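You operate a simulated robot arm through the tools that you are given. There is no shell and no other tool.

The job below is to be done with a simulated two-armed robot. You get a single attempt, and the scene is never put back.

TASK
Run the small pump at flow 4.
Fine: open the blue inlet and green outlet knobs before it runs; the red switch is the power. Leave the boost off.

Only the result counts: the job must be done as asked and must still hold three seconds after the hand-in. Knocking over, shifting, dropping, spilling or breaking anything else fails it.

THE ROBOT
Two 7-joint arms with two-finger parallel grippers on one trunk that stands fixed in place. Base frame: the origin is at the foot of the trunk, x ahead of it, y to its left, z up. Lengths are in m, angles in rad, forces in N, time in s.
The left shoulder is at [0.05, 0.165, 1.205], the right one opposite. With the tool pointing down near the work surface each hand reaches from about 0.1 to 0.68 m from the base axis, measured 20 degrees to its own side. Payload 3.91 kg a hand.
Tool frame (each hand has its own): the origin (TCP) lies between the finger pads and is the grasp point; the fingertips stand 0.03 m ahead of it; z points along the fingers, y is the line along which they close. The gripper opens to 0.11 m. The fingers are 0.02 m wide and 0.01 m thick; the gripper's body (0.048 by 0.112 m) begins 0.055 m behind the TCP.
Orientation is told as [roll, pitch, yaw] about the base's x, y, z axes, in that order, counted from this pose: with the fingers straight down and closing along the base's y, the tool's x points along the base's -x, its y along +y and its z along -z.

THE INTERFACE
- The arms move only by the tool apply_moves. It takes "left_targets", "right_targets" or both (then of equal length, played together; a hand with none holds still); each is a list of rows, each an object (a shift or turn left out is 0, a gripper value left out holds the last) with "delta_rot": the turn, a rotation vector about the tool's x, y, z in rad, a list of three; "delta_pos": the shift along the tool's x, y, z in m, a list of three; "hand": the gripper command, from -1 (shut) to 1 (fully open), values between in proportion. In form: [{"delta_rot": [rx, ry, rz], "delta_pos": [x, y, z], "hand": hand}, ...]. A call has 1 to 20 rows; each row is the pose to reach, as a shift and turn from the pose commanded when the call began, along the tool's axes at that moment. Each row takes 0.2 s and may step no farther than 0.05 m and 0.15 rad from the row before; otherwise, or with a gripper value out of range, the whole call is refused. Where a pose cannot be reached the arm comes as near as it can. A force on the tool above 40 N (or 10 N above the force at the start of the call, whichever is more), or a blocked arm, ends the call early, and 0.2 s more pass. The fingers move at their own pace (about 0.045 m/s each) and stop on an object; they squeeze with about 41 N. The grip force told is the motor's: it shows also when the fingers shut on nothing. Time passes only in rows, and 0.2 s behind the last, so rows that repeat a pose let the fingers close. It gives the time, the measured TCP pose, the force on the tool (base axes), the opening and the grip force at its end, in the units of the frame above (readings bear some noise), with the torque about the TCP (base axes, N m) and any sound that the robot's microphone picked up.
- Cameras (640 x 400 px; columns grow to the right, rows downward): "scene" is now at [0.0985, 0.0601, 1.3939]; the picture's right is [0.66, -0.75, 0.00], its down [-0.39, -0.34, -0.86] and it looks along [0.64, 0.56, -0.52] (base axes); focal length 310 px, centre (320, 200). "left" rides on the left gripper at [0.072, -0.017, -0.103] in its tool frame; the picture's right is [0.23, 0.97, 0.00], its down [-0.76, 0.18, -0.62] and it looks along [-0.61, 0.14, 0.78] (tool axes); focal length 222 px, centre (320, 200). "right" rides on the right gripper at [0.072, 0.017, -0.103] in its tool frame; the picture's right is [-0.23, 0.97, 0.00], its down [-0.76, -0.18, -0.62] and it looks along [-0.61, -0.14, 0.78] (tool axes); focal length 222 px, centre (320, 200). There is no depth. A picture from a camera that has moved, and an enlarged one, comes with that camera's place and axes in the base frame and with its lens. The place of the scene camera against the robot may be out by one fixed shift of up to 0.012 m in any direction.
- grab_frame(camera): a new picture of that camera. The clock stands still meanwhile.
- move_column(by): slides the trunk up (or, below 0, down) by that many m; the arms and the scene camera ride with it, the base frame stays. It gives what a move gives, with no picture.
- turn_head(pan, tilt): turns the head with the scene camera to pan (to the left, within 1.396 rad either way) and tilt (down, from -0.506 to 1.204), counted from straight ahead of the robot. It gives what a move gives.
- enlarge(camera, box): a new picture of the part [left, top, right, bottom] of that camera's present view, enlarged. The clock stands still meanwhile.
- job_done(): hands the job in; it is judged then, once.

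Places have to be worked out from the pictures, the camera data and where the tool is seen. Open the grippers and draw the arms clear of the work before you hand the job in, unless the task says otherwise.

The tools are called after "Call:" as name(argument=value, ...) on one line, values as JSON. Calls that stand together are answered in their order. apply_moves: Moves the arms, as the interface text tells. Its arguments: {"type":"object","properties":{"left_targets":{"type":"array","items":{"type":"object","properties":{"delta_rot":{"type":"array","items":{"type":"number"}},"delta_pos":{"type":"array","items":{"type":"number"}},"hand":{"type":"number"}}}},"right_targets":{"type":"array","items":{"type":"object","properties":{"delta_rot":{"type":"array","items":{"type":"number"}},"delta_pos":{"type":"array","items":{"type":"number"}},"hand":{"type":"number"}}}}},"required":[]} The other tools are called the same way: move_column (by) moves the trunk up or down; turn_head (pan, tilt) turns the head that bears the scene camera; grab_frame (camera) takes a picture; enlarge (camera, box) takes an enlarged picture of a part of a camera's view; job_done () hands the job in.

At the start:

```text
clock: 0.0
left_eef_pos: [0.3131, 0.3296, 1.1226]
left_tcp_rot: [-0.001, -0.001, 0.003]
left_contact_force: [-0.8, -0.6, -0.2]
left_moment: [-0.02, -0.02, -0.03]
left_width: 0.1101
left_finger_force: 0.1
right_eef_pos: [0.414, 0.044, 1.1367]
right_tcp_rot: [0.001, 0.001, 0.002]
right_contact_force: [-0.6, -0.5, -0.2]
right_moment: [-0.05, 0.02, 0.02]
right_width: 0.1102
right_finger_force: 0.1
trunk travel left (down, up): [-0.425, 0.078]
head pan, tilt (commanded): [0.719, 0.545]
```

scene: 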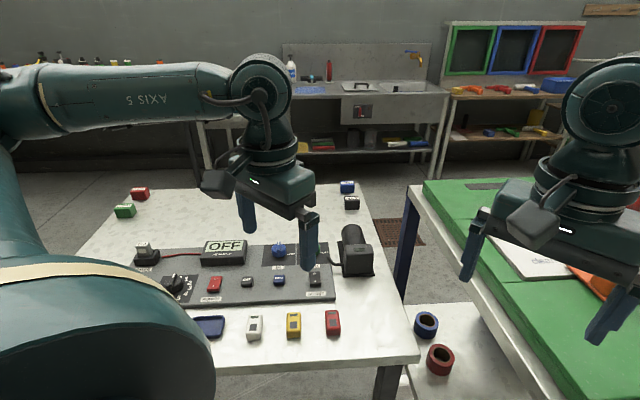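
right: 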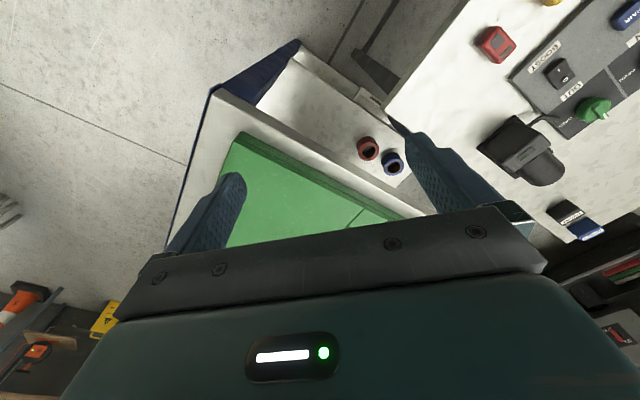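
left: 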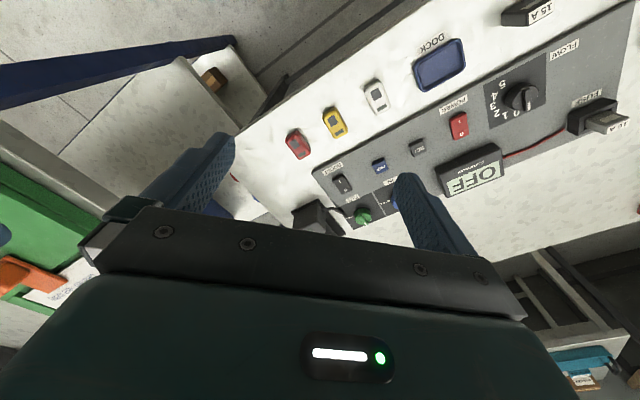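

The first pictures show a pump panel on a white table ahead and to the left, with a dial, red switch, knobs, fuse and dock. I'll enlarge the views to read the labels.

Call:
enlarge(camera="scene", box=[80, 170, 400, 370])

Call:
enlarge(camera="left", box=[260, 0, 640, 240])

Call:
enlarge(camera="right", box=[440, 0, 640, 250])

```text
2.00 times, centred on (240, 270) of scene
camera zoom: at [0.0985, 0.0601, 1.3939], right [0.66, -0.75, 0.0], down [-0.39, -0.34, -0.86], along [0.64, 0.56, -0.52], focal length 619 px, centre (480, 60)
```

zoom: 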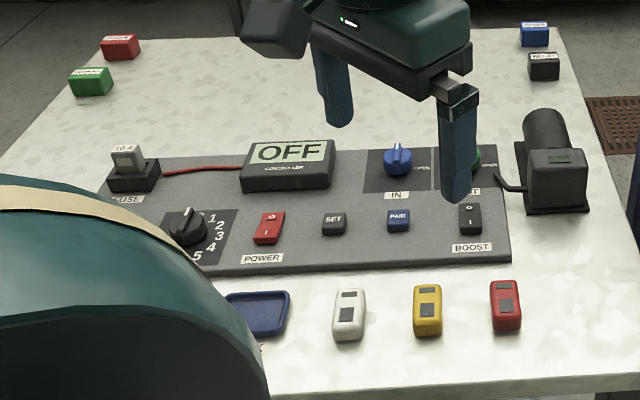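

```text
1.67 times, centred on (450, 120) of left
camera zoom: at [0.2419, 0.3139, 1.2261], right [-0.23, 0.97, 0.0], down [0.76, 0.18, 0.62], along [0.61, 0.14, -0.78], focal length 370 px, centre (103, 333)
```

zoom: 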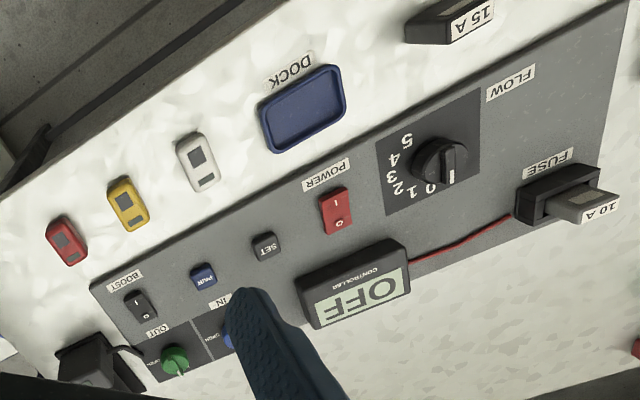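

```text
1.60 times, centred on (540, 125) of right
camera zoom: at [0.3418, 0.0618, 1.2406], right [0.23, 0.97, 0.0], down [0.76, -0.18, 0.62], along [0.61, -0.14, -0.78], focal length 355 px, centre (-32, 320)
```

zoom: 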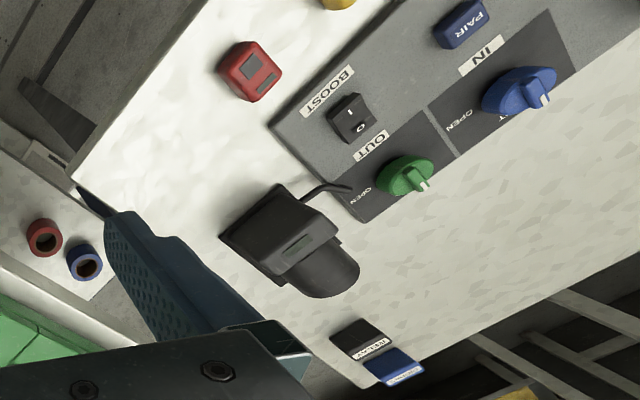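

From triangulation, the panel top is near z≈0.84. The power switch is around (0.33,0.59), the dial (0.26,0.65), the blue knob (0.50,0.55) and the green knob (0.56,0.49). I'll bring the left hand over the panel, staying high, to get a better look.

Call:
apply_moves(left_targets=[{"delta_pos": [-0.01, 0.045, 0.0]}, {"delta_pos": [-0.02, 0.09, 0.0]}, {"delta_pos": [-0.03, 0.13, 0.0]}, {"delta_pos": [-0.04, 0.16, 0.0]}, {"delta_pos": [-0.04, 0.16, 0.0]}])

Call:
grab_frame(camera="left")

Call:
grab_frame(camera="scene")

```text
clock: 1.2
left_eef_pos: [0.3522, 0.4915, 1.1221]
left_tcp_rot: [0.001, 0.0, 0.002]
left_contact_force: [-0.1, 0.8, 0.3]
left_moment: [-0.01, -0.02, -0.01]
left_width: 0.1099
left_finger_force: 0.0
right_eef_pos: [0.4136, 0.0451, 1.1369]
right_tcp_rot: [-0.002, 0.0, -0.001]
right_contact_force: [0.8, -1.3, -0.4]
right_moment: [-0.02, 0.0, -0.02]
right_width: 0.1099
right_finger_force: 0.0
trunk travel left (down, up): [-0.425, 0.078]
head pan, tilt (commanded): [0.719, 0.545]
```

```text
taken
camera left: at [0.2813, 0.4752, 1.2263], right [-0.23, 0.97, 0.0], down [0.76, 0.18, 0.62], along [0.61, 0.14, -0.78], focal length 222 px, centre (320, 200)
```

left: 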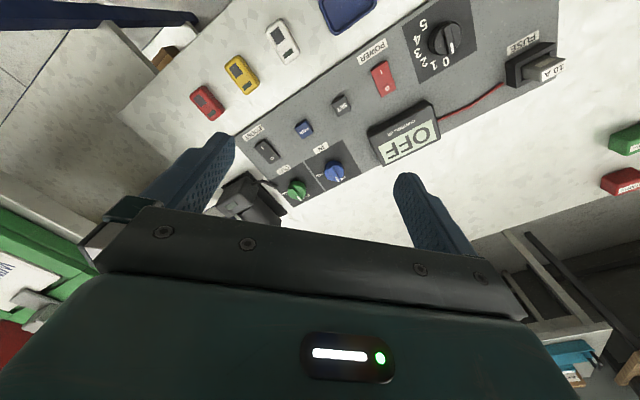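

```text
taken
camera scene: at [0.0986, 0.0603, 1.3938], right [0.66, -0.75, 0.0], down [-0.39, -0.34, -0.86], along [0.64, 0.56, -0.52], focal length 310 px, centre (320, 200)
```

scene: 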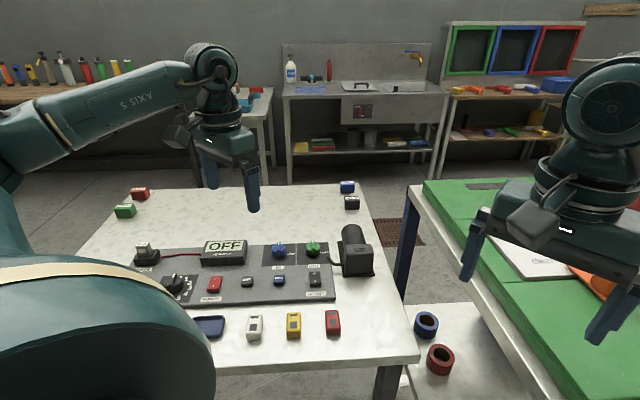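

The panel is now in clear view from both cameras. I'll enlarge each part to read the labels and pointer directions.

Call:
enlarge(camera="left", box=[230, 120, 390, 220])

Call:
enlarge(camera="left", box=[340, 0, 580, 150])

Call:
enlarge(camera="scene", box=[230, 220, 390, 320])

Call:
enlarge(camera="scene", box=[120, 220, 280, 320])

Call:
enlarge(camera="scene", box=[100, 170, 380, 345])

```text
4.00 times, centred on (310, 170) of left
camera zoom: at [0.2813, 0.4752, 1.2263], right [-0.23, 0.97, 0.0], down [0.76, 0.18, 0.62], along [0.61, 0.14, -0.78], focal length 888 px, centre (360, 320)
```

zoom: 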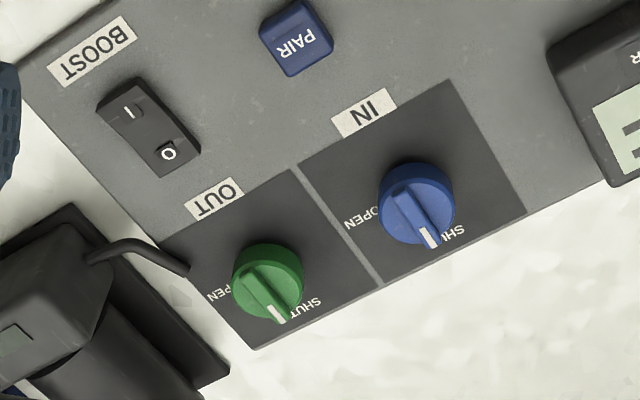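

```text
2.67 times, centred on (460, 75) of left
camera zoom: at [0.2813, 0.4752, 1.2263], right [-0.23, 0.97, 0.0], down [0.76, 0.18, 0.62], along [0.61, 0.14, -0.78], focal length 592 px, centre (-53, 533)
```

zoom: 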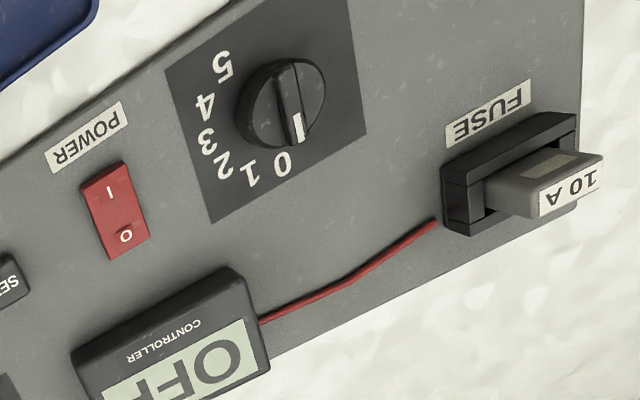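

```text
4.00 times, centred on (310, 270) of scene
camera zoom: at [0.0986, 0.0603, 1.3938], right [0.66, -0.75, 0.0], down [-0.39, -0.34, -0.86], along [0.64, 0.56, -0.52], focal length 1239 px, centre (360, -80)
```

zoom: 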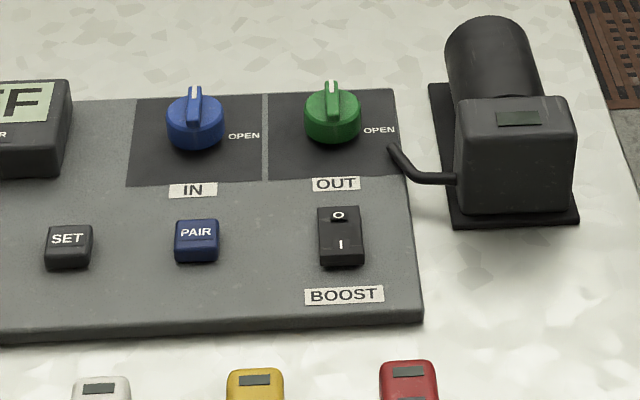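

```text
4.00 times, centred on (200, 270) of scene
camera zoom: at [0.0986, 0.0603, 1.3938], right [0.66, -0.75, 0.0], down [-0.39, -0.34, -0.86], along [0.64, 0.56, -0.52], focal length 1239 px, centre (800, -80)
```

zoom: 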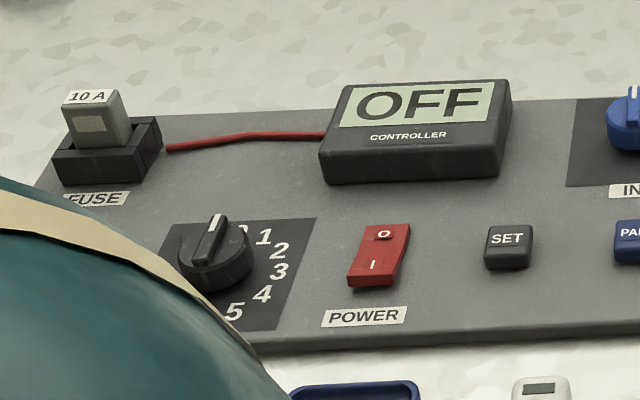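

```text
2.29 times, centred on (240, 258) of scene
camera zoom: at [0.0986, 0.0603, 1.3938], right [0.66, -0.75, 0.0], down [-0.39, -0.34, -0.86], along [0.64, 0.56, -0.52], focal length 708 px, centre (503, 69)
```

zoom: 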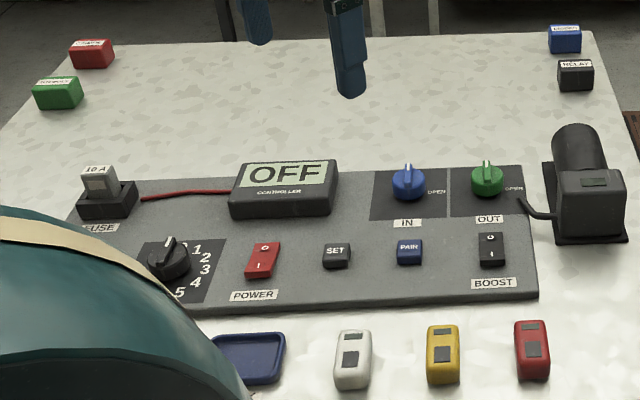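

Both knobs point at SHUT, away from the robot, and OPEN is 90° clockwise. The dial points at 0 and boost is at O. The green knob is near the edge of the left arm's reach, so I may need to lower the trunk. First I'll check what lies under the right hand.

Call:
enlarge(camera="scene", box=[400, 160, 640, 400])

Call:
grab_frame(camera="right")

```text
1.67 times, centred on (520, 280) of scene
camera zoom: at [0.0986, 0.0603, 1.3938], right [0.66, -0.75, 0.0], down [-0.39, -0.34, -0.86], along [0.64, 0.56, -0.52], focal length 516 px, centre (-13, 67)
```

zoom: 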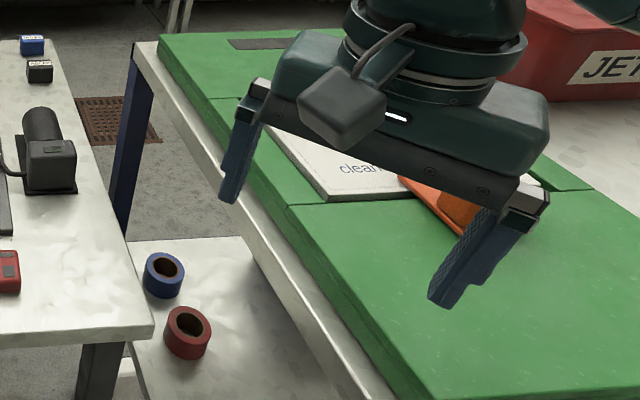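

```text
taken
camera right: at [0.3419, 0.062, 1.2406], right [0.23, 0.97, 0.0], down [0.76, -0.18, 0.62], along [0.61, -0.14, -0.78], focal length 222 px, centre (320, 200)
```

right: 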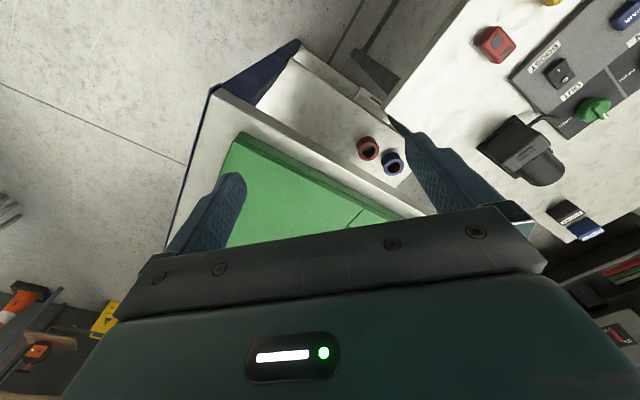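

The right hand hangs over the gap beside the green bench, well above anything. I'll lower the trunk by 0.10 m to help the left hand reach the far knobs, which keeps both hands well above the tables.

Call:
move_column(by=-0.1)

Call:
grab_frame(camera="left")

Call:
grab_frame(camera="scene")

```text
clock: 2.5
left_eef_pos: [0.3524, 0.4909, 1.0229]
left_tcp_rot: [0.001, -0.001, 0.002]
left_contact_force: [-0.3, -0.5, -1.2]
left_moment: [-0.03, 0.01, -0.01]
left_width: 0.1101
left_finger_force: 0.0
right_eef_pos: [0.4135, 0.0454, 1.0372]
right_tcp_rot: [0.0, 0.001, 0.001]
right_contact_force: [-0.4, -0.3, 0.2]
right_moment: [-0.04, 0.01, 0.02]
right_width: 0.1099
right_finger_force: 0.1
trunk travel left (down, up): [-0.325, 0.178]
head pan, tilt (commanded): [0.719, 0.545]
```

```text
taken
camera left: at [0.2811, 0.4745, 1.1266], right [-0.23, 0.97, 0.0], down [0.76, 0.18, 0.62], along [0.61, 0.14, -0.78], focal length 222 px, centre (320, 200)
```

left: 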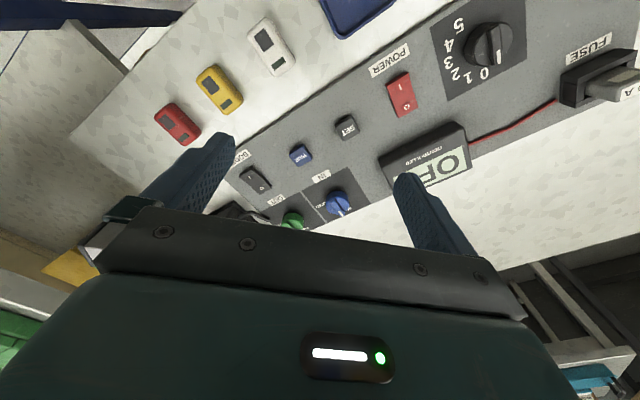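

```text
taken
camera scene: at [0.0984, 0.06, 1.2939], right [0.66, -0.75, 0.0], down [-0.39, -0.34, -0.86], along [0.64, 0.56, -0.52], focal length 310 px, centre (320, 200)
```

scene: 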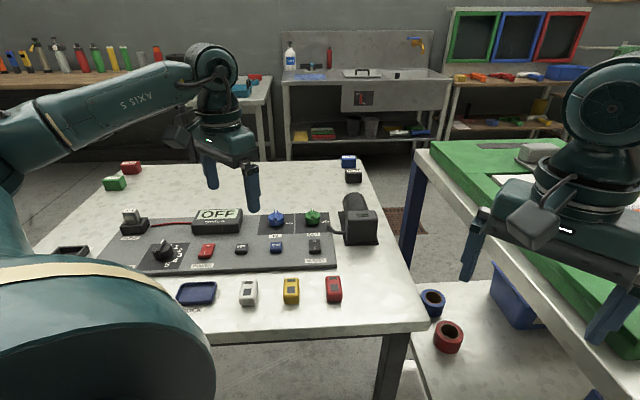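

The trunk is down and everything is clear. I'll zoom on the knobs from this closer left-camera view for exact triangulation.

Call:
enlarge(camera="left", box=[230, 130, 390, 230])

Call:
enlarge(camera="left", box=[370, 0, 530, 100])

```text
4.00 times, centred on (310, 180) of left
camera zoom: at [0.2811, 0.4745, 1.1266], right [-0.23, 0.97, 0.0], down [0.76, 0.18, 0.62], along [0.61, 0.14, -0.78], focal length 888 px, centre (360, 280)
```

zoom: 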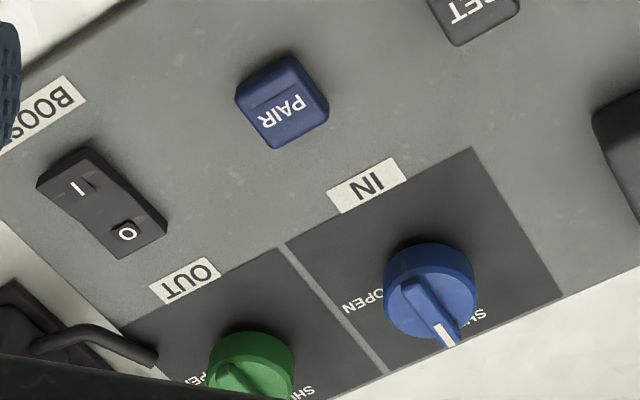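

```text
4.00 times, centred on (450, 50) of left
camera zoom: at [0.2811, 0.4745, 1.1266], right [-0.23, 0.97, 0.0], down [0.76, 0.18, 0.62], along [0.61, 0.14, -0.78], focal length 888 px, centre (-200, 800)
```

zoom: 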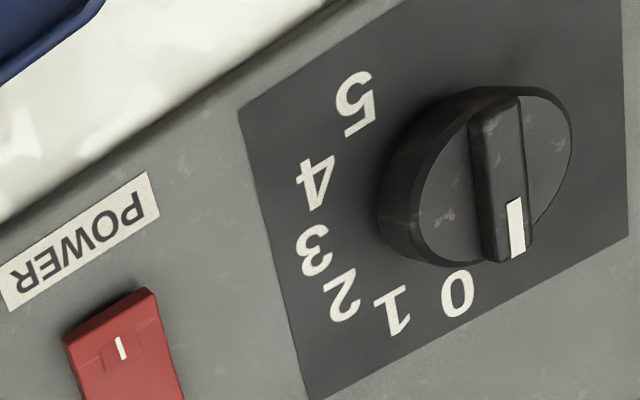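

I judge the blue knob bar's centre to be (0.498,0.554) with its top at z≈0.862. The green knob is at (0.561,0.491) and the dial at (0.259,0.645). The panel lies at 45°, and the dial's numbers are 30° apart. I'll move the left hand above the blue knob, yawed 45° so it closes across the bar, with the fingers partly closed.

Call:
apply_moves(left_targets=[{"delta_pos": [-0.025, 0.01, 0.01], "delta_rot": [0, 0, -0.131], "hand": -0.1}, {"delta_pos": [-0.05, 0.021, 0.02], "delta_rot": [0, 0, -0.262], "hand": -0.1}, {"delta_pos": [-0.075, 0.032, 0.03], "delta_rot": [0, 0, -0.393], "hand": -0.1}, {"delta_pos": [-0.1, 0.042, 0.04], "delta_rot": [0, 0, -0.524], "hand": -0.1}, {"delta_pos": [-0.125, 0.053, 0.05], "delta_rot": [0, 0, -0.655], "hand": -0.1}, {"delta_pos": [-0.1456, 0.0626, 0.06], "delta_rot": [0, 0, -0.785], "hand": -0.1}, {"delta_pos": [-0.1456, 0.0626, 0.06], "delta_rot": [0, 0, -0.785], "hand": -0.1}, {"delta_pos": [-0.1456, 0.0626, 0.06], "delta_rot": [0, 0, -0.785], "hand": -0.1}])

Call:
grab_frame(camera="left")

Call:
grab_frame(camera="scene")

```text
clock: 4.3
left_eef_pos: [0.4986, 0.554, 0.9611]
left_tcp_rot: [0.0, 0.0, 0.787]
left_contact_force: [-0.2, 0.2, 0.1]
left_moment: [0.01, -0.02, 0.01]
left_width: 0.0498
left_finger_force: 0.0
right_eef_pos: [0.4144, 0.0455, 1.0369]
right_tcp_rot: [0.0, 0.0, 0.0]
right_contact_force: [0.7, 0.3, -0.1]
right_moment: [0.01, 0.04, 0.02]
right_width: 0.11
right_finger_force: 0.0
trunk travel left (down, up): [-0.325, 0.178]
head pan, tilt (commanded): [0.719, 0.545]
```

```text
taken
camera left: at [0.4603, 0.4912, 1.065], right [-0.85, 0.53, 0.0], down [0.41, 0.66, 0.62], along [0.33, 0.53, -0.78], focal length 222 px, centre (320, 200)
```

left: 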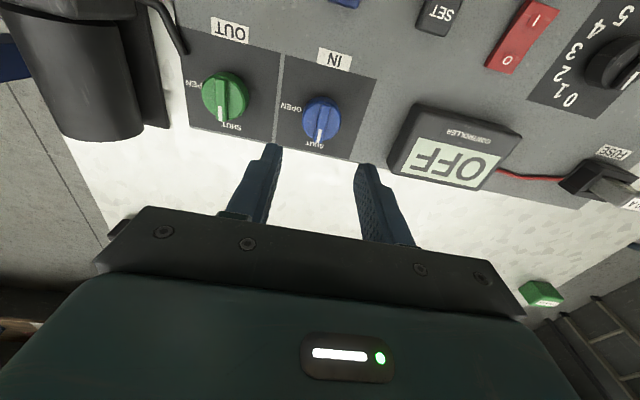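

```text
taken
camera scene: at [0.0985, 0.0601, 1.2939], right [0.66, -0.75, 0.0], down [-0.39, -0.34, -0.86], along [0.64, 0.56, -0.52], focal length 310 px, centre (320, 200)
```

scene: 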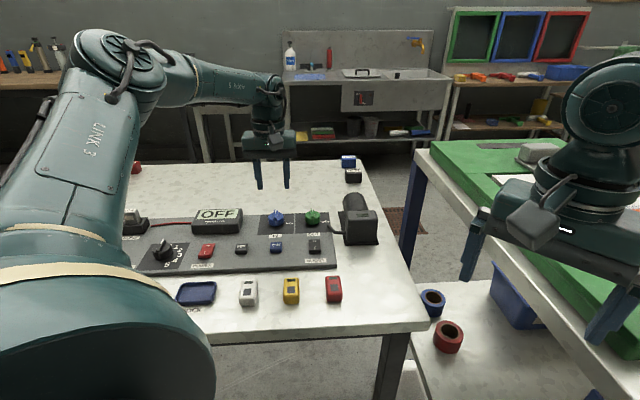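

The hand is at the commanded pose with the fingers at 50 mm. I'll zoom on the knobs and refine their positions before going down.

Call:
enlarge(camera="left", box=[180, 50, 380, 175])

Call:
enlarge(camera="scene", box=[220, 120, 380, 270])

```text
3.20 times, centred on (280, 112) of left
camera zoom: at [0.4603, 0.4912, 1.065], right [-0.85, 0.53, 0.0], down [0.41, 0.66, 0.62], along [0.33, 0.53, -0.78], focal length 711 px, centre (448, 480)
```

zoom: 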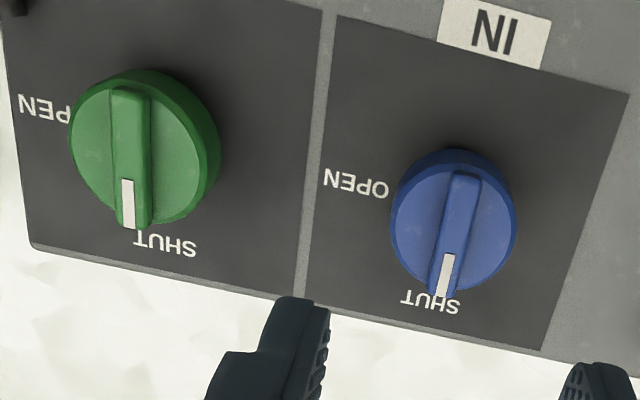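

```text
2.67 times, centred on (300, 195) of scene
camera zoom: at [0.0985, 0.0601, 1.2939], right [0.66, -0.75, 0.0], down [-0.39, -0.34, -0.86], along [0.64, 0.56, -0.52], focal length 826 px, centre (373, 213)
```

zoom: 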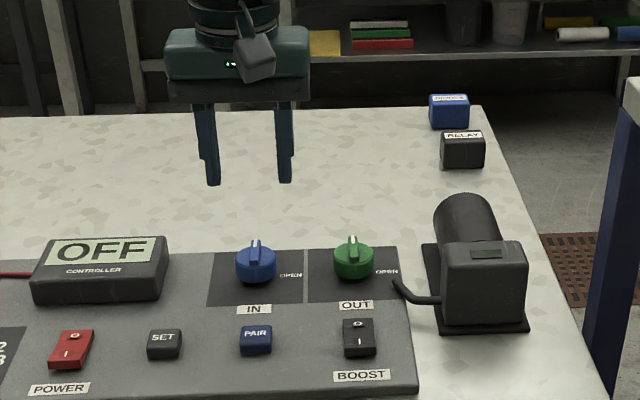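

The bar's centre comes out at (0.498,0.5545), which matches the TCP. I'll descend until the fingertips are at about z=0.855, straddling the bar.

Call:
apply_moves(left_targets=[{"delta_pos": [0.0, 0.0, 0.025]}, {"delta_pos": [0.0, 0.0, 0.05]}, {"delta_pos": [0.0, 0.0, 0.065]}, {"delta_pos": [0.0, 0.0, 0.076]}, {"delta_pos": [0.0, 0.0, 0.076]}])

Call:
enlarge(camera="scene", box=[230, 160, 350, 260])

Call:
enlarge(camera="left", box=[200, 80, 440, 230])

```text
clock: 5.5
left_eef_pos: [0.4975, 0.5532, 0.887]
left_tcp_rot: [0.0, 0.0, 0.784]
left_contact_force: [0.6, -0.4, 0.5]
left_moment: [-0.03, 0.01, 0.01]
left_width: 0.0494
left_finger_force: 0.1
right_eef_pos: [0.4134, 0.0448, 1.0363]
right_tcp_rot: [-0.001, 0.001, 0.0]
right_contact_force: [-0.8, -0.2, -0.2]
right_moment: [-0.03, 0.0, 0.02]
right_width: 0.11
right_finger_force: 0.0
trunk travel left (down, up): [-0.325, 0.178]
head pan, tilt (commanded): [0.719, 0.545]
```

```text
4.00 times, centred on (290, 210) of scene
camera zoom: at [0.0985, 0.0601, 1.2939], right [0.66, -0.75, 0.0], down [-0.39, -0.34, -0.86], along [0.64, 0.56, -0.52], focal length 1239 px, centre (440, 160)
```

zoom: 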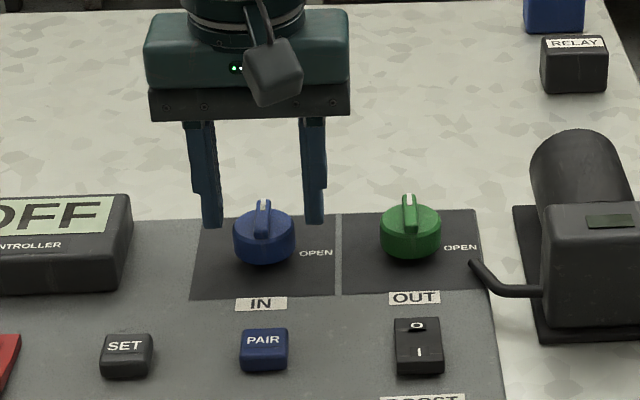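

```text
2.67 times, centred on (320, 155) of left
camera zoom: at [0.4595, 0.4906, 0.9898], right [-0.85, 0.53, 0.0], down [0.41, 0.66, 0.62], along [0.33, 0.53, -0.78], focal length 592 px, centre (320, 320)
```

zoom: 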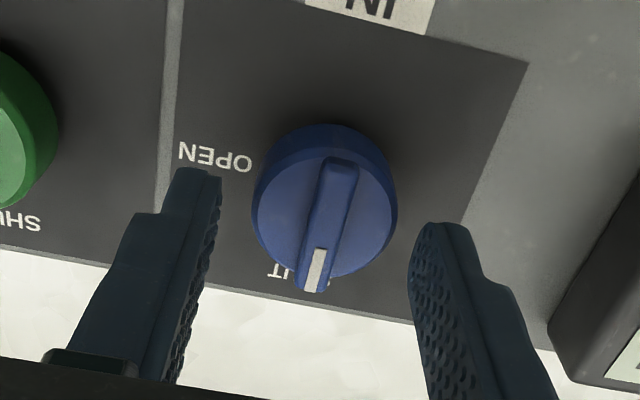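

The fingertips straddle the bar just at its top. I'll go down another 4 mm and close on it.

Call:
apply_moves(left_targets=[{"delta_pos": [0.0, 0.0, 0.004], "hand": -0.1}, {"delta_pos": [0.0, 0.0, 0.004], "hand": -1}, {"delta_pos": [0.0, 0.0, 0.004], "hand": -1}, {"delta_pos": [0.0, 0.0, 0.004], "hand": -1}, {"delta_pos": [0.0, 0.0, 0.004], "hand": -1}, {"delta_pos": [0.0, 0.0, 0.004], "hand": -1}])

Call:
enlarge(camera="left", box=[200, 80, 440, 230])

Call:
enlarge(camera="scene", box=[230, 160, 350, 260])

```text
clock: 6.9
left_eef_pos: [0.4977, 0.5545, 0.8825]
left_tcp_rot: [0.0, 0.002, 0.786]
left_contact_force: [-3.9, 4.9, -0.4]
left_moment: [0.23, 0.17, 0.03]
left_width: 0.0375
left_finger_force: 45.6
right_eef_pos: [0.4143, 0.0452, 1.0369]
right_tcp_rot: [0.0, -0.002, 0.002]
right_contact_force: [0.0, -0.1, 0.4]
right_moment: [-0.01, 0.01, 0.01]
right_width: 0.1101
right_finger_force: 0.2
trunk travel left (down, up): [-0.325, 0.178]
head pan, tilt (commanded): [0.719, 0.545]
```

```text
2.67 times, centred on (320, 155) of left
camera zoom: at [0.459, 0.4915, 0.9856], right [-0.85, 0.53, 0.0], down [0.41, 0.66, 0.62], along [0.33, 0.53, -0.78], focal length 592 px, centre (320, 320)
```

zoom: 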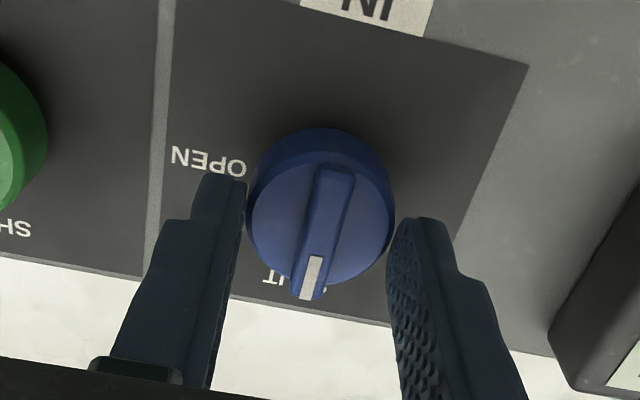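

```text
4.00 times, centred on (290, 210) of scene
camera zoom: at [0.0981, 0.0605, 1.2939], right [0.66, -0.75, 0.0], down [-0.39, -0.34, -0.86], along [0.64, 0.56, -0.52], focal length 1239 px, centre (440, 160)
```

zoom: 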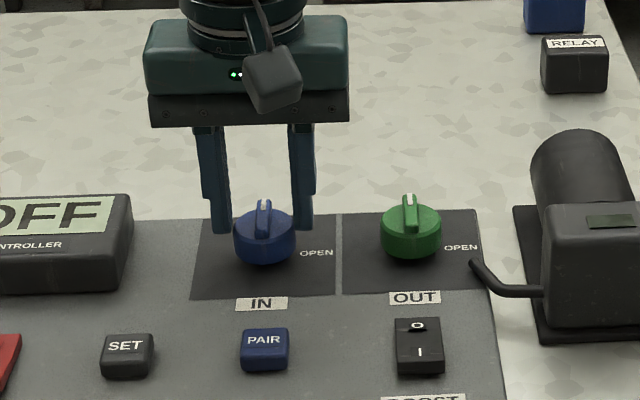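

The fingers stopped at 37.5 mm, so they are on the knob's round body rather than the bar, and the grip is shallow. I'll open, go 6 mm deeper and 1 mm toward +y to centre, and close again.

Call:
apply_moves(left_targets=[{"delta_pos": [0.0, 0.0, 0.0], "hand": -0.1}, {"delta_pos": [0.0, 0.001, 0.0], "hand": -0.1}, {"delta_pos": [0.0, 0.001, 0.003], "hand": -0.1}, {"delta_pos": [0.0, 0.001, 0.006], "hand": -0.1}, {"delta_pos": [0.0, 0.001, 0.006], "hand": -1}, {"delta_pos": [0.0, 0.001, 0.006], "hand": -1}, {"delta_pos": [0.0, 0.001, 0.006], "hand": -1}])

```text
clock: 8.5
left_eef_pos: [0.4986, 0.5539, 0.878]
left_tcp_rot: [0.0, 0.002, 0.786]
left_contact_force: [1.1, -1.3, -1.3]
left_moment: [0.27, -0.2, 0.01]
left_width: 0.0373
left_finger_force: 45.1
right_eef_pos: [0.413, 0.0457, 1.0366]
right_tcp_rot: [-0.001, 0.001, 0.002]
right_contact_force: [0.1, 0.8, -0.5]
right_moment: [0.01, -0.01, 0.01]
right_width: 0.1101
right_finger_force: 0.1
trunk travel left (down, up): [-0.325, 0.178]
head pan, tilt (commanded): [0.719, 0.545]
```

The grip is firm with almost no side force. I'll turn clockwise (+ about tool z) a first part of the way and check.

Call:
apply_moves(left_targets=[{"delta_rot": [0, 0, 0.1]}, {"delta_rot": [0, 0, 0.2]}, {"delta_rot": [0, 0, 0.3]}, {"delta_rot": [0, 0, 0.4]}])

Call:
enlarge(camera="left", box=[200, 80, 440, 230])

```text
clock: 9.5
left_eef_pos: [0.497, 0.5537, 0.877]
left_tcp_rot: [0.0, 0.001, 0.383]
left_contact_force: [0.1, -3.2, -3.0]
left_moment: [0.54, -0.87, 0.0]
left_width: 0.0377
left_finger_force: 45.3
right_eef_pos: [0.4138, 0.045, 1.0368]
right_tcp_rot: [0.001, -0.001, 0.0]
right_contact_force: [-0.5, 0.5, 0.0]
right_moment: [0.01, 0.02, -0.02]
right_width: 0.1101
right_finger_force: 0.1
trunk travel left (down, up): [-0.325, 0.178]
head pan, tilt (commanded): [0.719, 0.545]
```

```text
2.67 times, centred on (320, 155) of left
camera zoom: at [0.4375, 0.5117, 0.9804], right [-0.58, 0.82, 0.0], down [0.64, 0.45, 0.62], along [0.51, 0.36, -0.78], focal length 592 px, centre (320, 320)
```

zoom: 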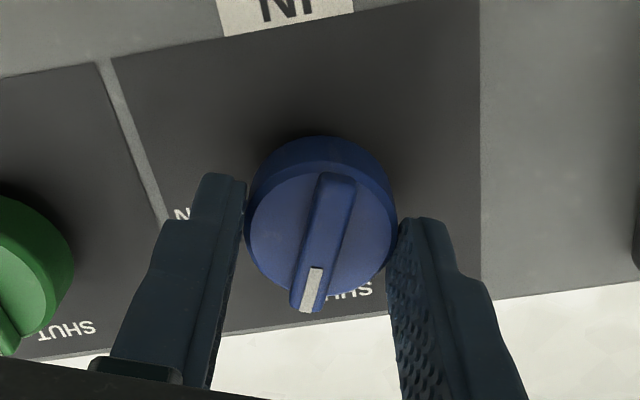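

The knob is turning with the gripper: SHUT has moved to the side of the pointer, and there is no slip. I'll turn the remaining 1.17 rad to OPEN.

Call:
apply_moves(left_targets=[{"delta_rot": [0, 0, 0.12]}, {"delta_rot": [0, 0, 0.24]}, {"delta_rot": [0, 0, 0.36]}, {"delta_rot": [0, 0, 0.48]}, {"delta_rot": [0, 0, 0.6]}, {"delta_rot": [0, 0, 0.72]}, {"delta_rot": [0, 0, 0.84]}, {"delta_rot": [0, 0, 0.96]}, {"delta_rot": [0, 0, 1.08]}, {"delta_rot": [0, 0, 1.16]}])

Call:
enlarge(camera="left", box=[200, 80, 440, 230])

Call:
enlarge(camera="scene", box=[200, 160, 360, 300])

```text
clock: 10.1
left_eef_pos: [0.49, 0.5519, 0.8787]
left_tcp_rot: [0.019, -0.02, 0.226]
left_contact_force: [11.5, 7.8, -19.0]
left_moment: [0.1, -1.25, 0.05]
left_width: 0.0372
left_finger_force: 44.7
left hand out of reach, approached as far as the arm can: row 1, 2
right_eef_pos: [0.416, 0.0459, 1.0336]
right_tcp_rot: [-0.002, 0.0, 0.0]
right_contact_force: [0.9, 0.5, -0.5]
right_moment: [0.04, 0.02, 0.0]
right_width: 0.1101
right_finger_force: 0.2
trunk travel left (down, up): [-0.325, 0.178]
head pan, tilt (commanded): [0.719, 0.545]
stopped in row 2 (left hand): the force on the tool passed its limit at 60 N (the readings are from after the stop); the commanded pose is now the measured one
```

```text
2.67 times, centred on (320, 155) of left
camera zoom: at [0.4217, 0.5167, 0.9789], right [-0.44, 0.9, 0.01], down [0.69, 0.33, 0.64], along [0.57, 0.29, -0.77], focal length 592 px, centre (320, 320)
```

zoom: 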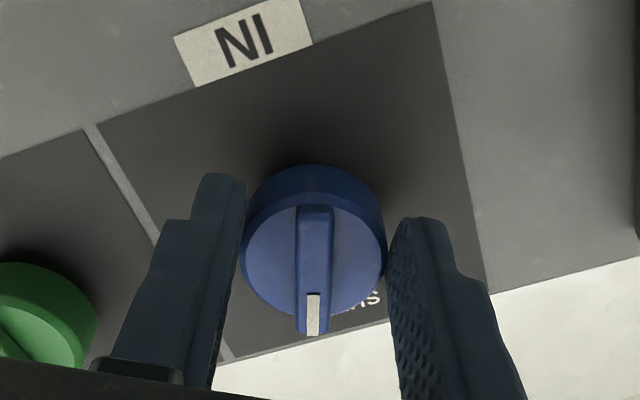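

```text
2.86 times, centred on (280, 230) of scene
camera zoom: at [0.1015, 0.0619, 1.293], right [0.66, -0.75, 0.0], down [-0.39, -0.34, -0.85], along [0.64, 0.56, -0.52], focal length 885 px, centre (434, 114)
```

zoom: 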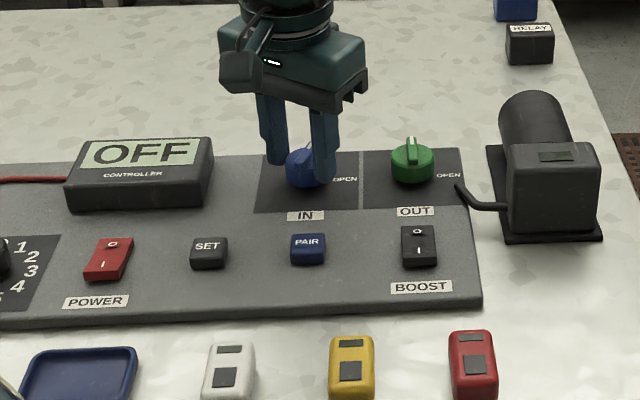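

The arm stopped at yaw≈0.23 because it was out of reach at this extension, with the knob turned by about 0.56 rad. The fingers hold the round body, so I can ratchet: release, lift clear, turn back to a larger yaw and re-grip.

Call:
apply_moves(left_targets=[{"delta_pos": [0, 0, 0], "hand": -0.1}, {"delta_pos": [0, 0, 0], "hand": -0.1}, {"delta_pos": [0, 0, -0.015], "hand": -0.1}, {"delta_pos": [0, 0, -0.03], "hand": -0.1}])

Call:
enlarge(camera="left", box=[200, 80, 440, 230])

```text
clock: 11.1
left_eef_pos: [0.4882, 0.5466, 0.9105]
left_tcp_rot: [0.019, -0.022, 0.224]
left_contact_force: [-0.4, 0.1, 0.3]
left_moment: [0.01, -0.01, 0.0]
left_width: 0.0493
left_finger_force: 0.0
right_eef_pos: [0.4125, 0.0439, 1.0376]
right_tcp_rot: [0.001, 0.0, 0.001]
right_contact_force: [0.9, 0.5, 0.1]
right_moment: [0.01, 0.02, 0.02]
right_width: 0.1103
right_finger_force: 0.1
trunk travel left (down, up): [-0.325, 0.178]
head pan, tilt (commanded): [0.719, 0.545]
```

```text
2.67 times, centred on (320, 155) of left
camera zoom: at [0.4198, 0.5133, 1.0133], right [-0.44, 0.9, 0.01], down [0.69, 0.33, 0.64], along [0.57, 0.29, -0.77], focal length 592 px, centre (320, 320)
```

zoom: 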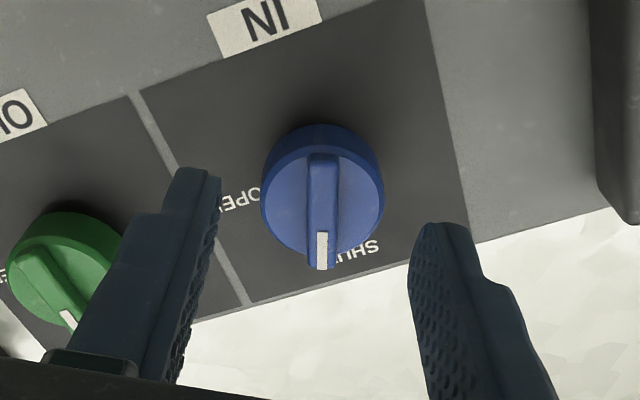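

The knob is released and now points about 32° past SHUT. I'll turn the hand back toward larger yaw in free air.

Call:
apply_moves(left_targets=[{"delta_rot": [0, 0, -0.14]}, {"delta_rot": [0, 0, -0.28]}, {"delta_rot": [0, 0, -0.42]}, {"delta_rot": [0, 0, -0.56]}, {"delta_rot": [0, 0, -0.7]}, {"delta_rot": [0, 0, -0.84]}, {"delta_rot": [0, 0, -0.98]}])

```text
clock: 12.7
left_eef_pos: [0.4877, 0.5462, 0.9122]
left_tcp_rot: [-0.009, -0.026, 1.21]
left_contact_force: [0.4, -0.5, -0.1]
left_moment: [0.03, 0.0, 0.01]
left_width: 0.0494
left_finger_force: 0.1
right_eef_pos: [0.4138, 0.0451, 1.0378]
right_tcp_rot: [0.0, 0.0, -0.001]
right_contact_force: [-0.4, -0.7, -1.0]
right_moment: [0.02, -0.04, -0.03]
right_width: 0.1102
right_finger_force: 0.0
trunk travel left (down, up): [-0.325, 0.178]
head pan, tilt (commanded): [0.719, 0.545]
```

The pointer now sits at about 26° in base angle, against 45° at the start. The last bit slipped, so about 1.15 rad remains. I'll re-centre over the knob, take out the small tilt and turn back to yaw ≈1.65.

Call:
apply_moves(left_targets=[{"delta_pos": [-0.0057, -0.0034, 0], "delta_rot": [-0.009, 0.026, 0]}, {"delta_pos": [-0.0114, -0.0067, 0], "delta_rot": [-0.009, 0.026, -0.13]}, {"delta_pos": [-0.0114, -0.0067, 0], "delta_rot": [-0.009, 0.026, -0.26]}, {"delta_pos": [-0.0114, -0.0067, 0], "delta_rot": [-0.009, 0.026, -0.36]}, {"delta_pos": [-0.0114, -0.0067, 0], "delta_rot": [-0.009, 0.026, -0.44]}, {"delta_pos": [-0.0114, -0.0067, 0], "delta_rot": [-0.009, 0.026, -0.44]}])

Call:
enlarge(camera="left", box=[200, 50, 440, 200])

```text
clock: 14.1
left_eef_pos: [0.496, 0.5567, 0.9122]
left_tcp_rot: [-0.007, 0.003, 1.648]
left_contact_force: [-0.6, 0.4, 0.5]
left_moment: [0.01, 0.02, -0.01]
left_width: 0.0495
left_finger_force: 0.0
right_eef_pos: [0.4142, 0.0453, 1.0364]
right_tcp_rot: [0.0, 0.001, 0.001]
right_contact_force: [-0.9, 0.6, 0.6]
right_moment: [0.01, -0.01, -0.02]
right_width: 0.1102
right_finger_force: 0.2
trunk travel left (down, up): [-0.325, 0.178]
head pan, tilt (commanded): [0.719, 0.545]
```

```text
2.67 times, centred on (320, 125) of left
camera zoom: at [0.5198, 0.4859, 1.0161], right [-0.95, -0.3, 0.0], down [-0.24, 0.75, 0.62], along [-0.18, 0.59, -0.78], focal length 592 px, centre (320, 400)
```

zoom: 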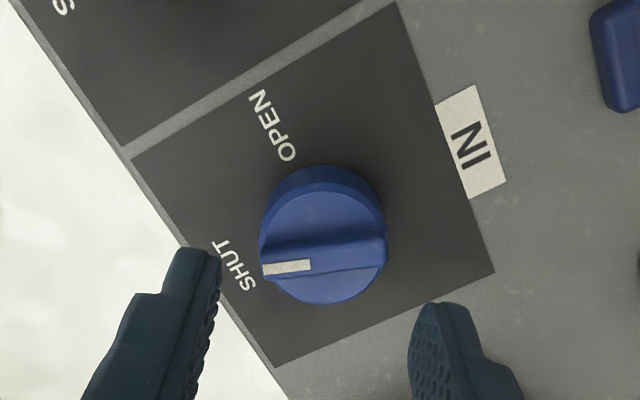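

Yaw 1.65 is reachable. The knob's pointer is at about 28° and OPEN is at −45°. I'll descend around the body with a small re-centring and close.

Call:
apply_moves(left_targets=[{"delta_pos": [0.0025, -0.0016, 0.01], "hand": -0.1}, {"delta_pos": [0.0025, -0.0016, 0.022], "hand": -0.1}, {"delta_pos": [0.0025, -0.0016, 0.035], "hand": -0.1}, {"delta_pos": [0.0025, -0.0016, 0.035], "hand": -1}, {"delta_pos": [0.0025, -0.0016, 0.035], "hand": -1}, {"delta_pos": [0.0025, -0.0016, 0.035], "hand": -1}])

Call:
enlarge(camera="left", box=[200, 50, 440, 200])

```text
clock: 15.5
left_eef_pos: [0.4976, 0.5546, 0.8781]
left_tcp_rot: [0.0, 0.001, 1.646]
left_contact_force: [-17.7, -2.8, -0.1]
left_moment: [0.27, 0.43, 0.0]
left_width: 0.0378
left_finger_force: 44.9
right_eef_pos: [0.4139, 0.0446, 1.036]
right_tcp_rot: [0.001, -0.002, 0.0]
right_contact_force: [-0.2, -0.3, 0.7]
right_moment: [-0.01, -0.02, 0.03]
right_width: 0.1097
right_finger_force: 0.0
trunk travel left (down, up): [-0.325, 0.178]
head pan, tilt (commanded): [0.719, 0.545]
```

```text
2.67 times, centred on (320, 125) of left
camera zoom: at [0.5201, 0.484, 0.981], right [-0.95, -0.3, 0.0], down [-0.23, 0.75, 0.62], along [-0.19, 0.59, -0.78], focal length 592 px, centre (320, 400)
```

zoom: 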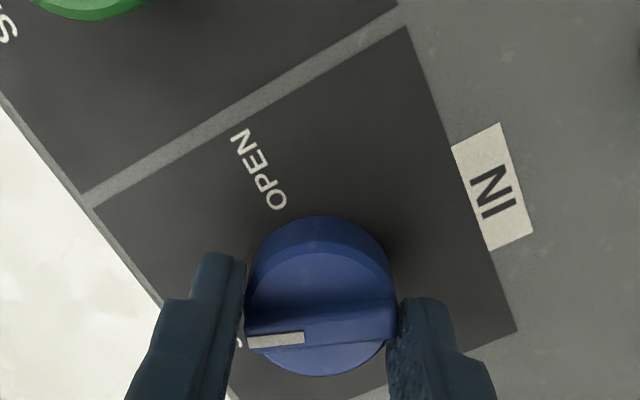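

The grip is good but has 18 N of side force, so the knob's centre is about 2 mm toward −x of my command. I'll shift 2 mm while turning clockwise, in two parts.

Call:
apply_moves(left_targets=[{"delta_pos": [0, 0.002, 0], "delta_rot": [0, 0, 0.0]}, {"delta_pos": [0, 0.002, 0], "delta_rot": [0, 0, 0.1]}, {"delta_pos": [0, 0.002, 0], "delta_rot": [0, 0, 0.2]}, {"delta_pos": [0, 0.002, 0], "delta_rot": [0, 0, 0.3]}, {"delta_pos": [0, 0.002, 0], "delta_rot": [0, 0, 0.4]}, {"delta_pos": [0, 0.002, 0], "delta_rot": [0, 0, 0.5]}, {"delta_pos": [0, 0.002, 0], "delta_rot": [0, 0, 0.6]}])

Call:
enlarge(camera="left", box=[200, 50, 440, 200])

```text
clock: 17.1
left_eef_pos: [0.4966, 0.5521, 0.8774]
left_tcp_rot: [-0.005, -0.003, 1.044]
left_contact_force: [-7.8, 5.0, 2.7]
left_moment: [-0.66, 0.88, -0.02]
left_width: 0.0376
left_finger_force: 44.8
right_eef_pos: [0.4125, 0.0449, 1.0377]
right_tcp_rot: [-0.001, -0.001, -0.001]
right_contact_force: [0.6, 0.1, -0.1]
right_moment: [-0.01, 0.0, 0.01]
right_width: 0.1098
right_finger_force: 0.1
trunk travel left (down, up): [-0.325, 0.178]
head pan, tilt (commanded): [0.719, 0.545]
```

```text
2.67 times, centred on (320, 125) of left
camera zoom: at [0.4754, 0.4836, 0.9808], right [-0.96, 0.29, -0.01], down [0.23, 0.75, 0.62], along [0.19, 0.59, -0.78], focal length 592 px, centre (320, 400)
```

zoom: 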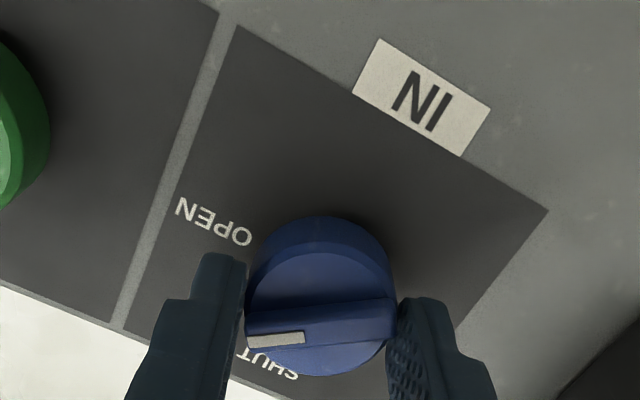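

The knob follows without slipping. I'll continue for another 0.6 rad with a 1 mm centring shift.

Call:
apply_moves(left_targets=[{"delta_pos": [0, 0.001, 0], "delta_rot": [0, 0, 0.1]}, {"delta_pos": [0, 0.001, 0], "delta_rot": [0, 0, 0.2]}, {"delta_pos": [0, 0.001, 0], "delta_rot": [0, 0, 0.3]}, {"delta_pos": [0, 0.001, 0], "delta_rot": [0, 0, 0.4]}, {"delta_pos": [0, 0.001, 0], "delta_rot": [0, 0, 0.5]}, {"delta_pos": [0, 0.001, 0], "delta_rot": [0, 0, 0.6]}])

Call:
enlarge(camera="left", box=[200, 50, 440, 200])

```text
clock: 18.5
left_eef_pos: [0.4973, 0.5534, 0.8779]
left_tcp_rot: [-0.006, -0.006, 0.445]
left_contact_force: [5.0, -0.2, 0.1]
left_moment: [0.21, -0.53, -0.01]
left_width: 0.0378
left_finger_force: 45.2
right_eef_pos: [0.4151, 0.0453, 1.0368]
right_tcp_rot: [-0.001, 0.0, 0.0]
right_contact_force: [0.7, -0.4, -0.6]
right_moment: [0.02, 0.01, -0.04]
right_width: 0.11
right_finger_force: 0.0
trunk travel left (down, up): [-0.325, 0.178]
head pan, tilt (commanded): [0.719, 0.545]
```

```text
2.67 times, centred on (320, 125) of left
camera zoom: at [0.4389, 0.5085, 0.9805], right [-0.62, 0.78, -0.01], down [0.61, 0.49, 0.63], along [0.49, 0.39, -0.78], focal length 592 px, centre (320, 400)
```

zoom: 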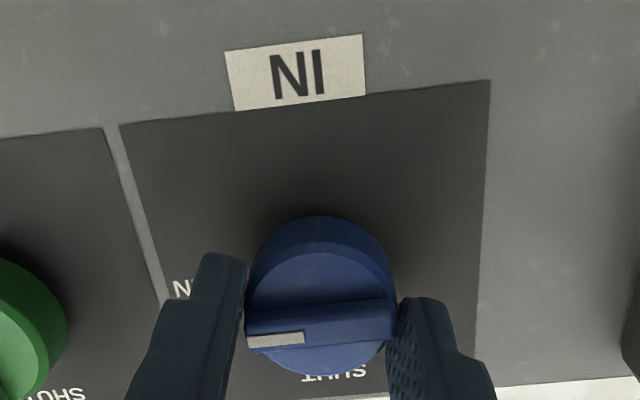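

Comparing the bar's direction (−44.0°) with the panel's label line (−44.4°) shows the blue knob is fully at OPEN. I'll release, lift and move over to the green knob while turning to yaw≈0.8.

Call:
apply_moves(left_targets=[{"delta_pos": [0, 0, 0], "hand": -0.1}, {"delta_pos": [0, 0, 0], "hand": -0.1}, {"delta_pos": [0, 0, -0.018], "hand": -0.1}, {"delta_pos": [0, 0, -0.036], "hand": -0.1}, {"delta_pos": [-0.008, -0.021, -0.036], "delta_rot": [0, 0, -0.12], "hand": -0.1}, {"delta_pos": [-0.015, -0.042, -0.036], "delta_rot": [0, 0, -0.24], "hand": -0.1}, {"delta_pos": [-0.023, -0.063, -0.036], "delta_rot": [0, 0, -0.36], "hand": -0.1}, {"delta_pos": [-0.0302, -0.0831, -0.036], "delta_rot": [0, 0, -0.48], "hand": -0.1}, {"delta_pos": [-0.0302, -0.0831, -0.036], "delta_rot": [0, 0, -0.6], "hand": -0.1}, {"delta_pos": [-0.0302, -0.0831, -0.036], "delta_rot": [0, 0, -0.6], "hand": -0.1}])

Call:
grab_frame(camera="left")

Call:
enlarge(camera="scene", box=[200, 160, 360, 300])

```text
clock: 20.7
left_eef_pos: [0.5581, 0.4932, 0.9135]
left_tcp_rot: [-0.005, 0.0, 1.048]
left_contact_force: [0.2, 0.1, -0.1]
left_moment: [0.02, 0.0, 0.0]
left_width: 0.0497
left_finger_force: 0.1
right_eef_pos: [0.4134, 0.0447, 1.0373]
right_tcp_rot: [0.0, -0.001, -0.002]
right_contact_force: [0.7, -0.5, -0.2]
right_moment: [0.01, 0.01, -0.01]
right_width: 0.1101
right_finger_force: 0.1
trunk travel left (down, up): [-0.325, 0.178]
head pan, tilt (commanded): [0.719, 0.545]
```

```text
taken
camera left: at [0.5376, 0.4219, 1.0168], right [-0.96, 0.29, -0.01], down [0.22, 0.75, 0.62], along [0.18, 0.59, -0.78], focal length 222 px, centre (320, 200)
```

left: 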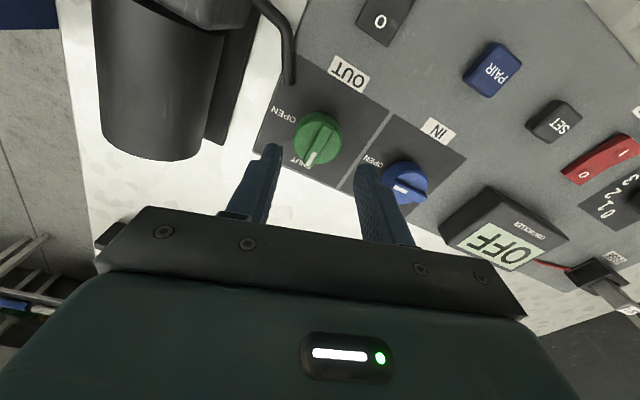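

```text
2.86 times, centred on (280, 230) of scene
camera zoom: at [0.0985, 0.0601, 1.2939], right [0.66, -0.75, 0.0], down [-0.39, -0.34, -0.86], along [0.64, 0.56, -0.52], focal length 885 px, centre (434, 114)
```

zoom: 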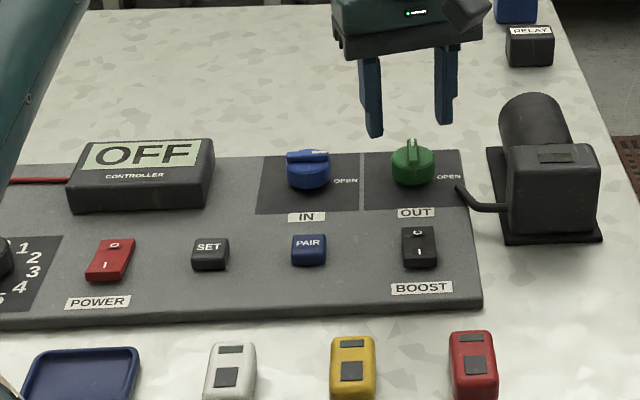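

The blue knob shows OPEN from the scene camera too, and the hand reached the hover over green. I'll zoom to refine the green knob's centre.

Call:
enlarge(camera="left", box=[220, 50, 460, 200])

```text
2.67 times, centred on (340, 125) of left
camera zoom: at [0.5376, 0.4219, 1.0168], right [-0.96, 0.29, -0.01], down [0.22, 0.75, 0.62], along [0.18, 0.59, -0.78], focal length 592 px, centre (267, 400)
```

zoom: 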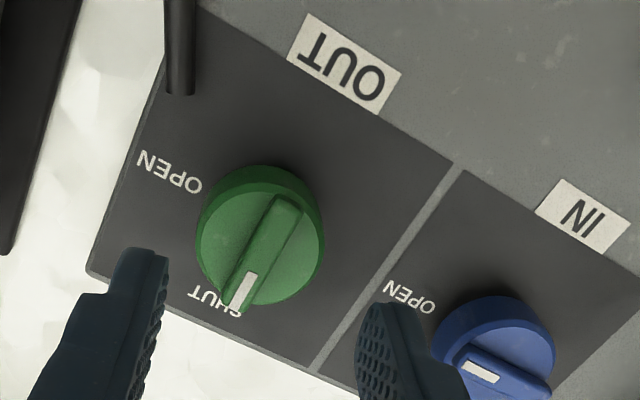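

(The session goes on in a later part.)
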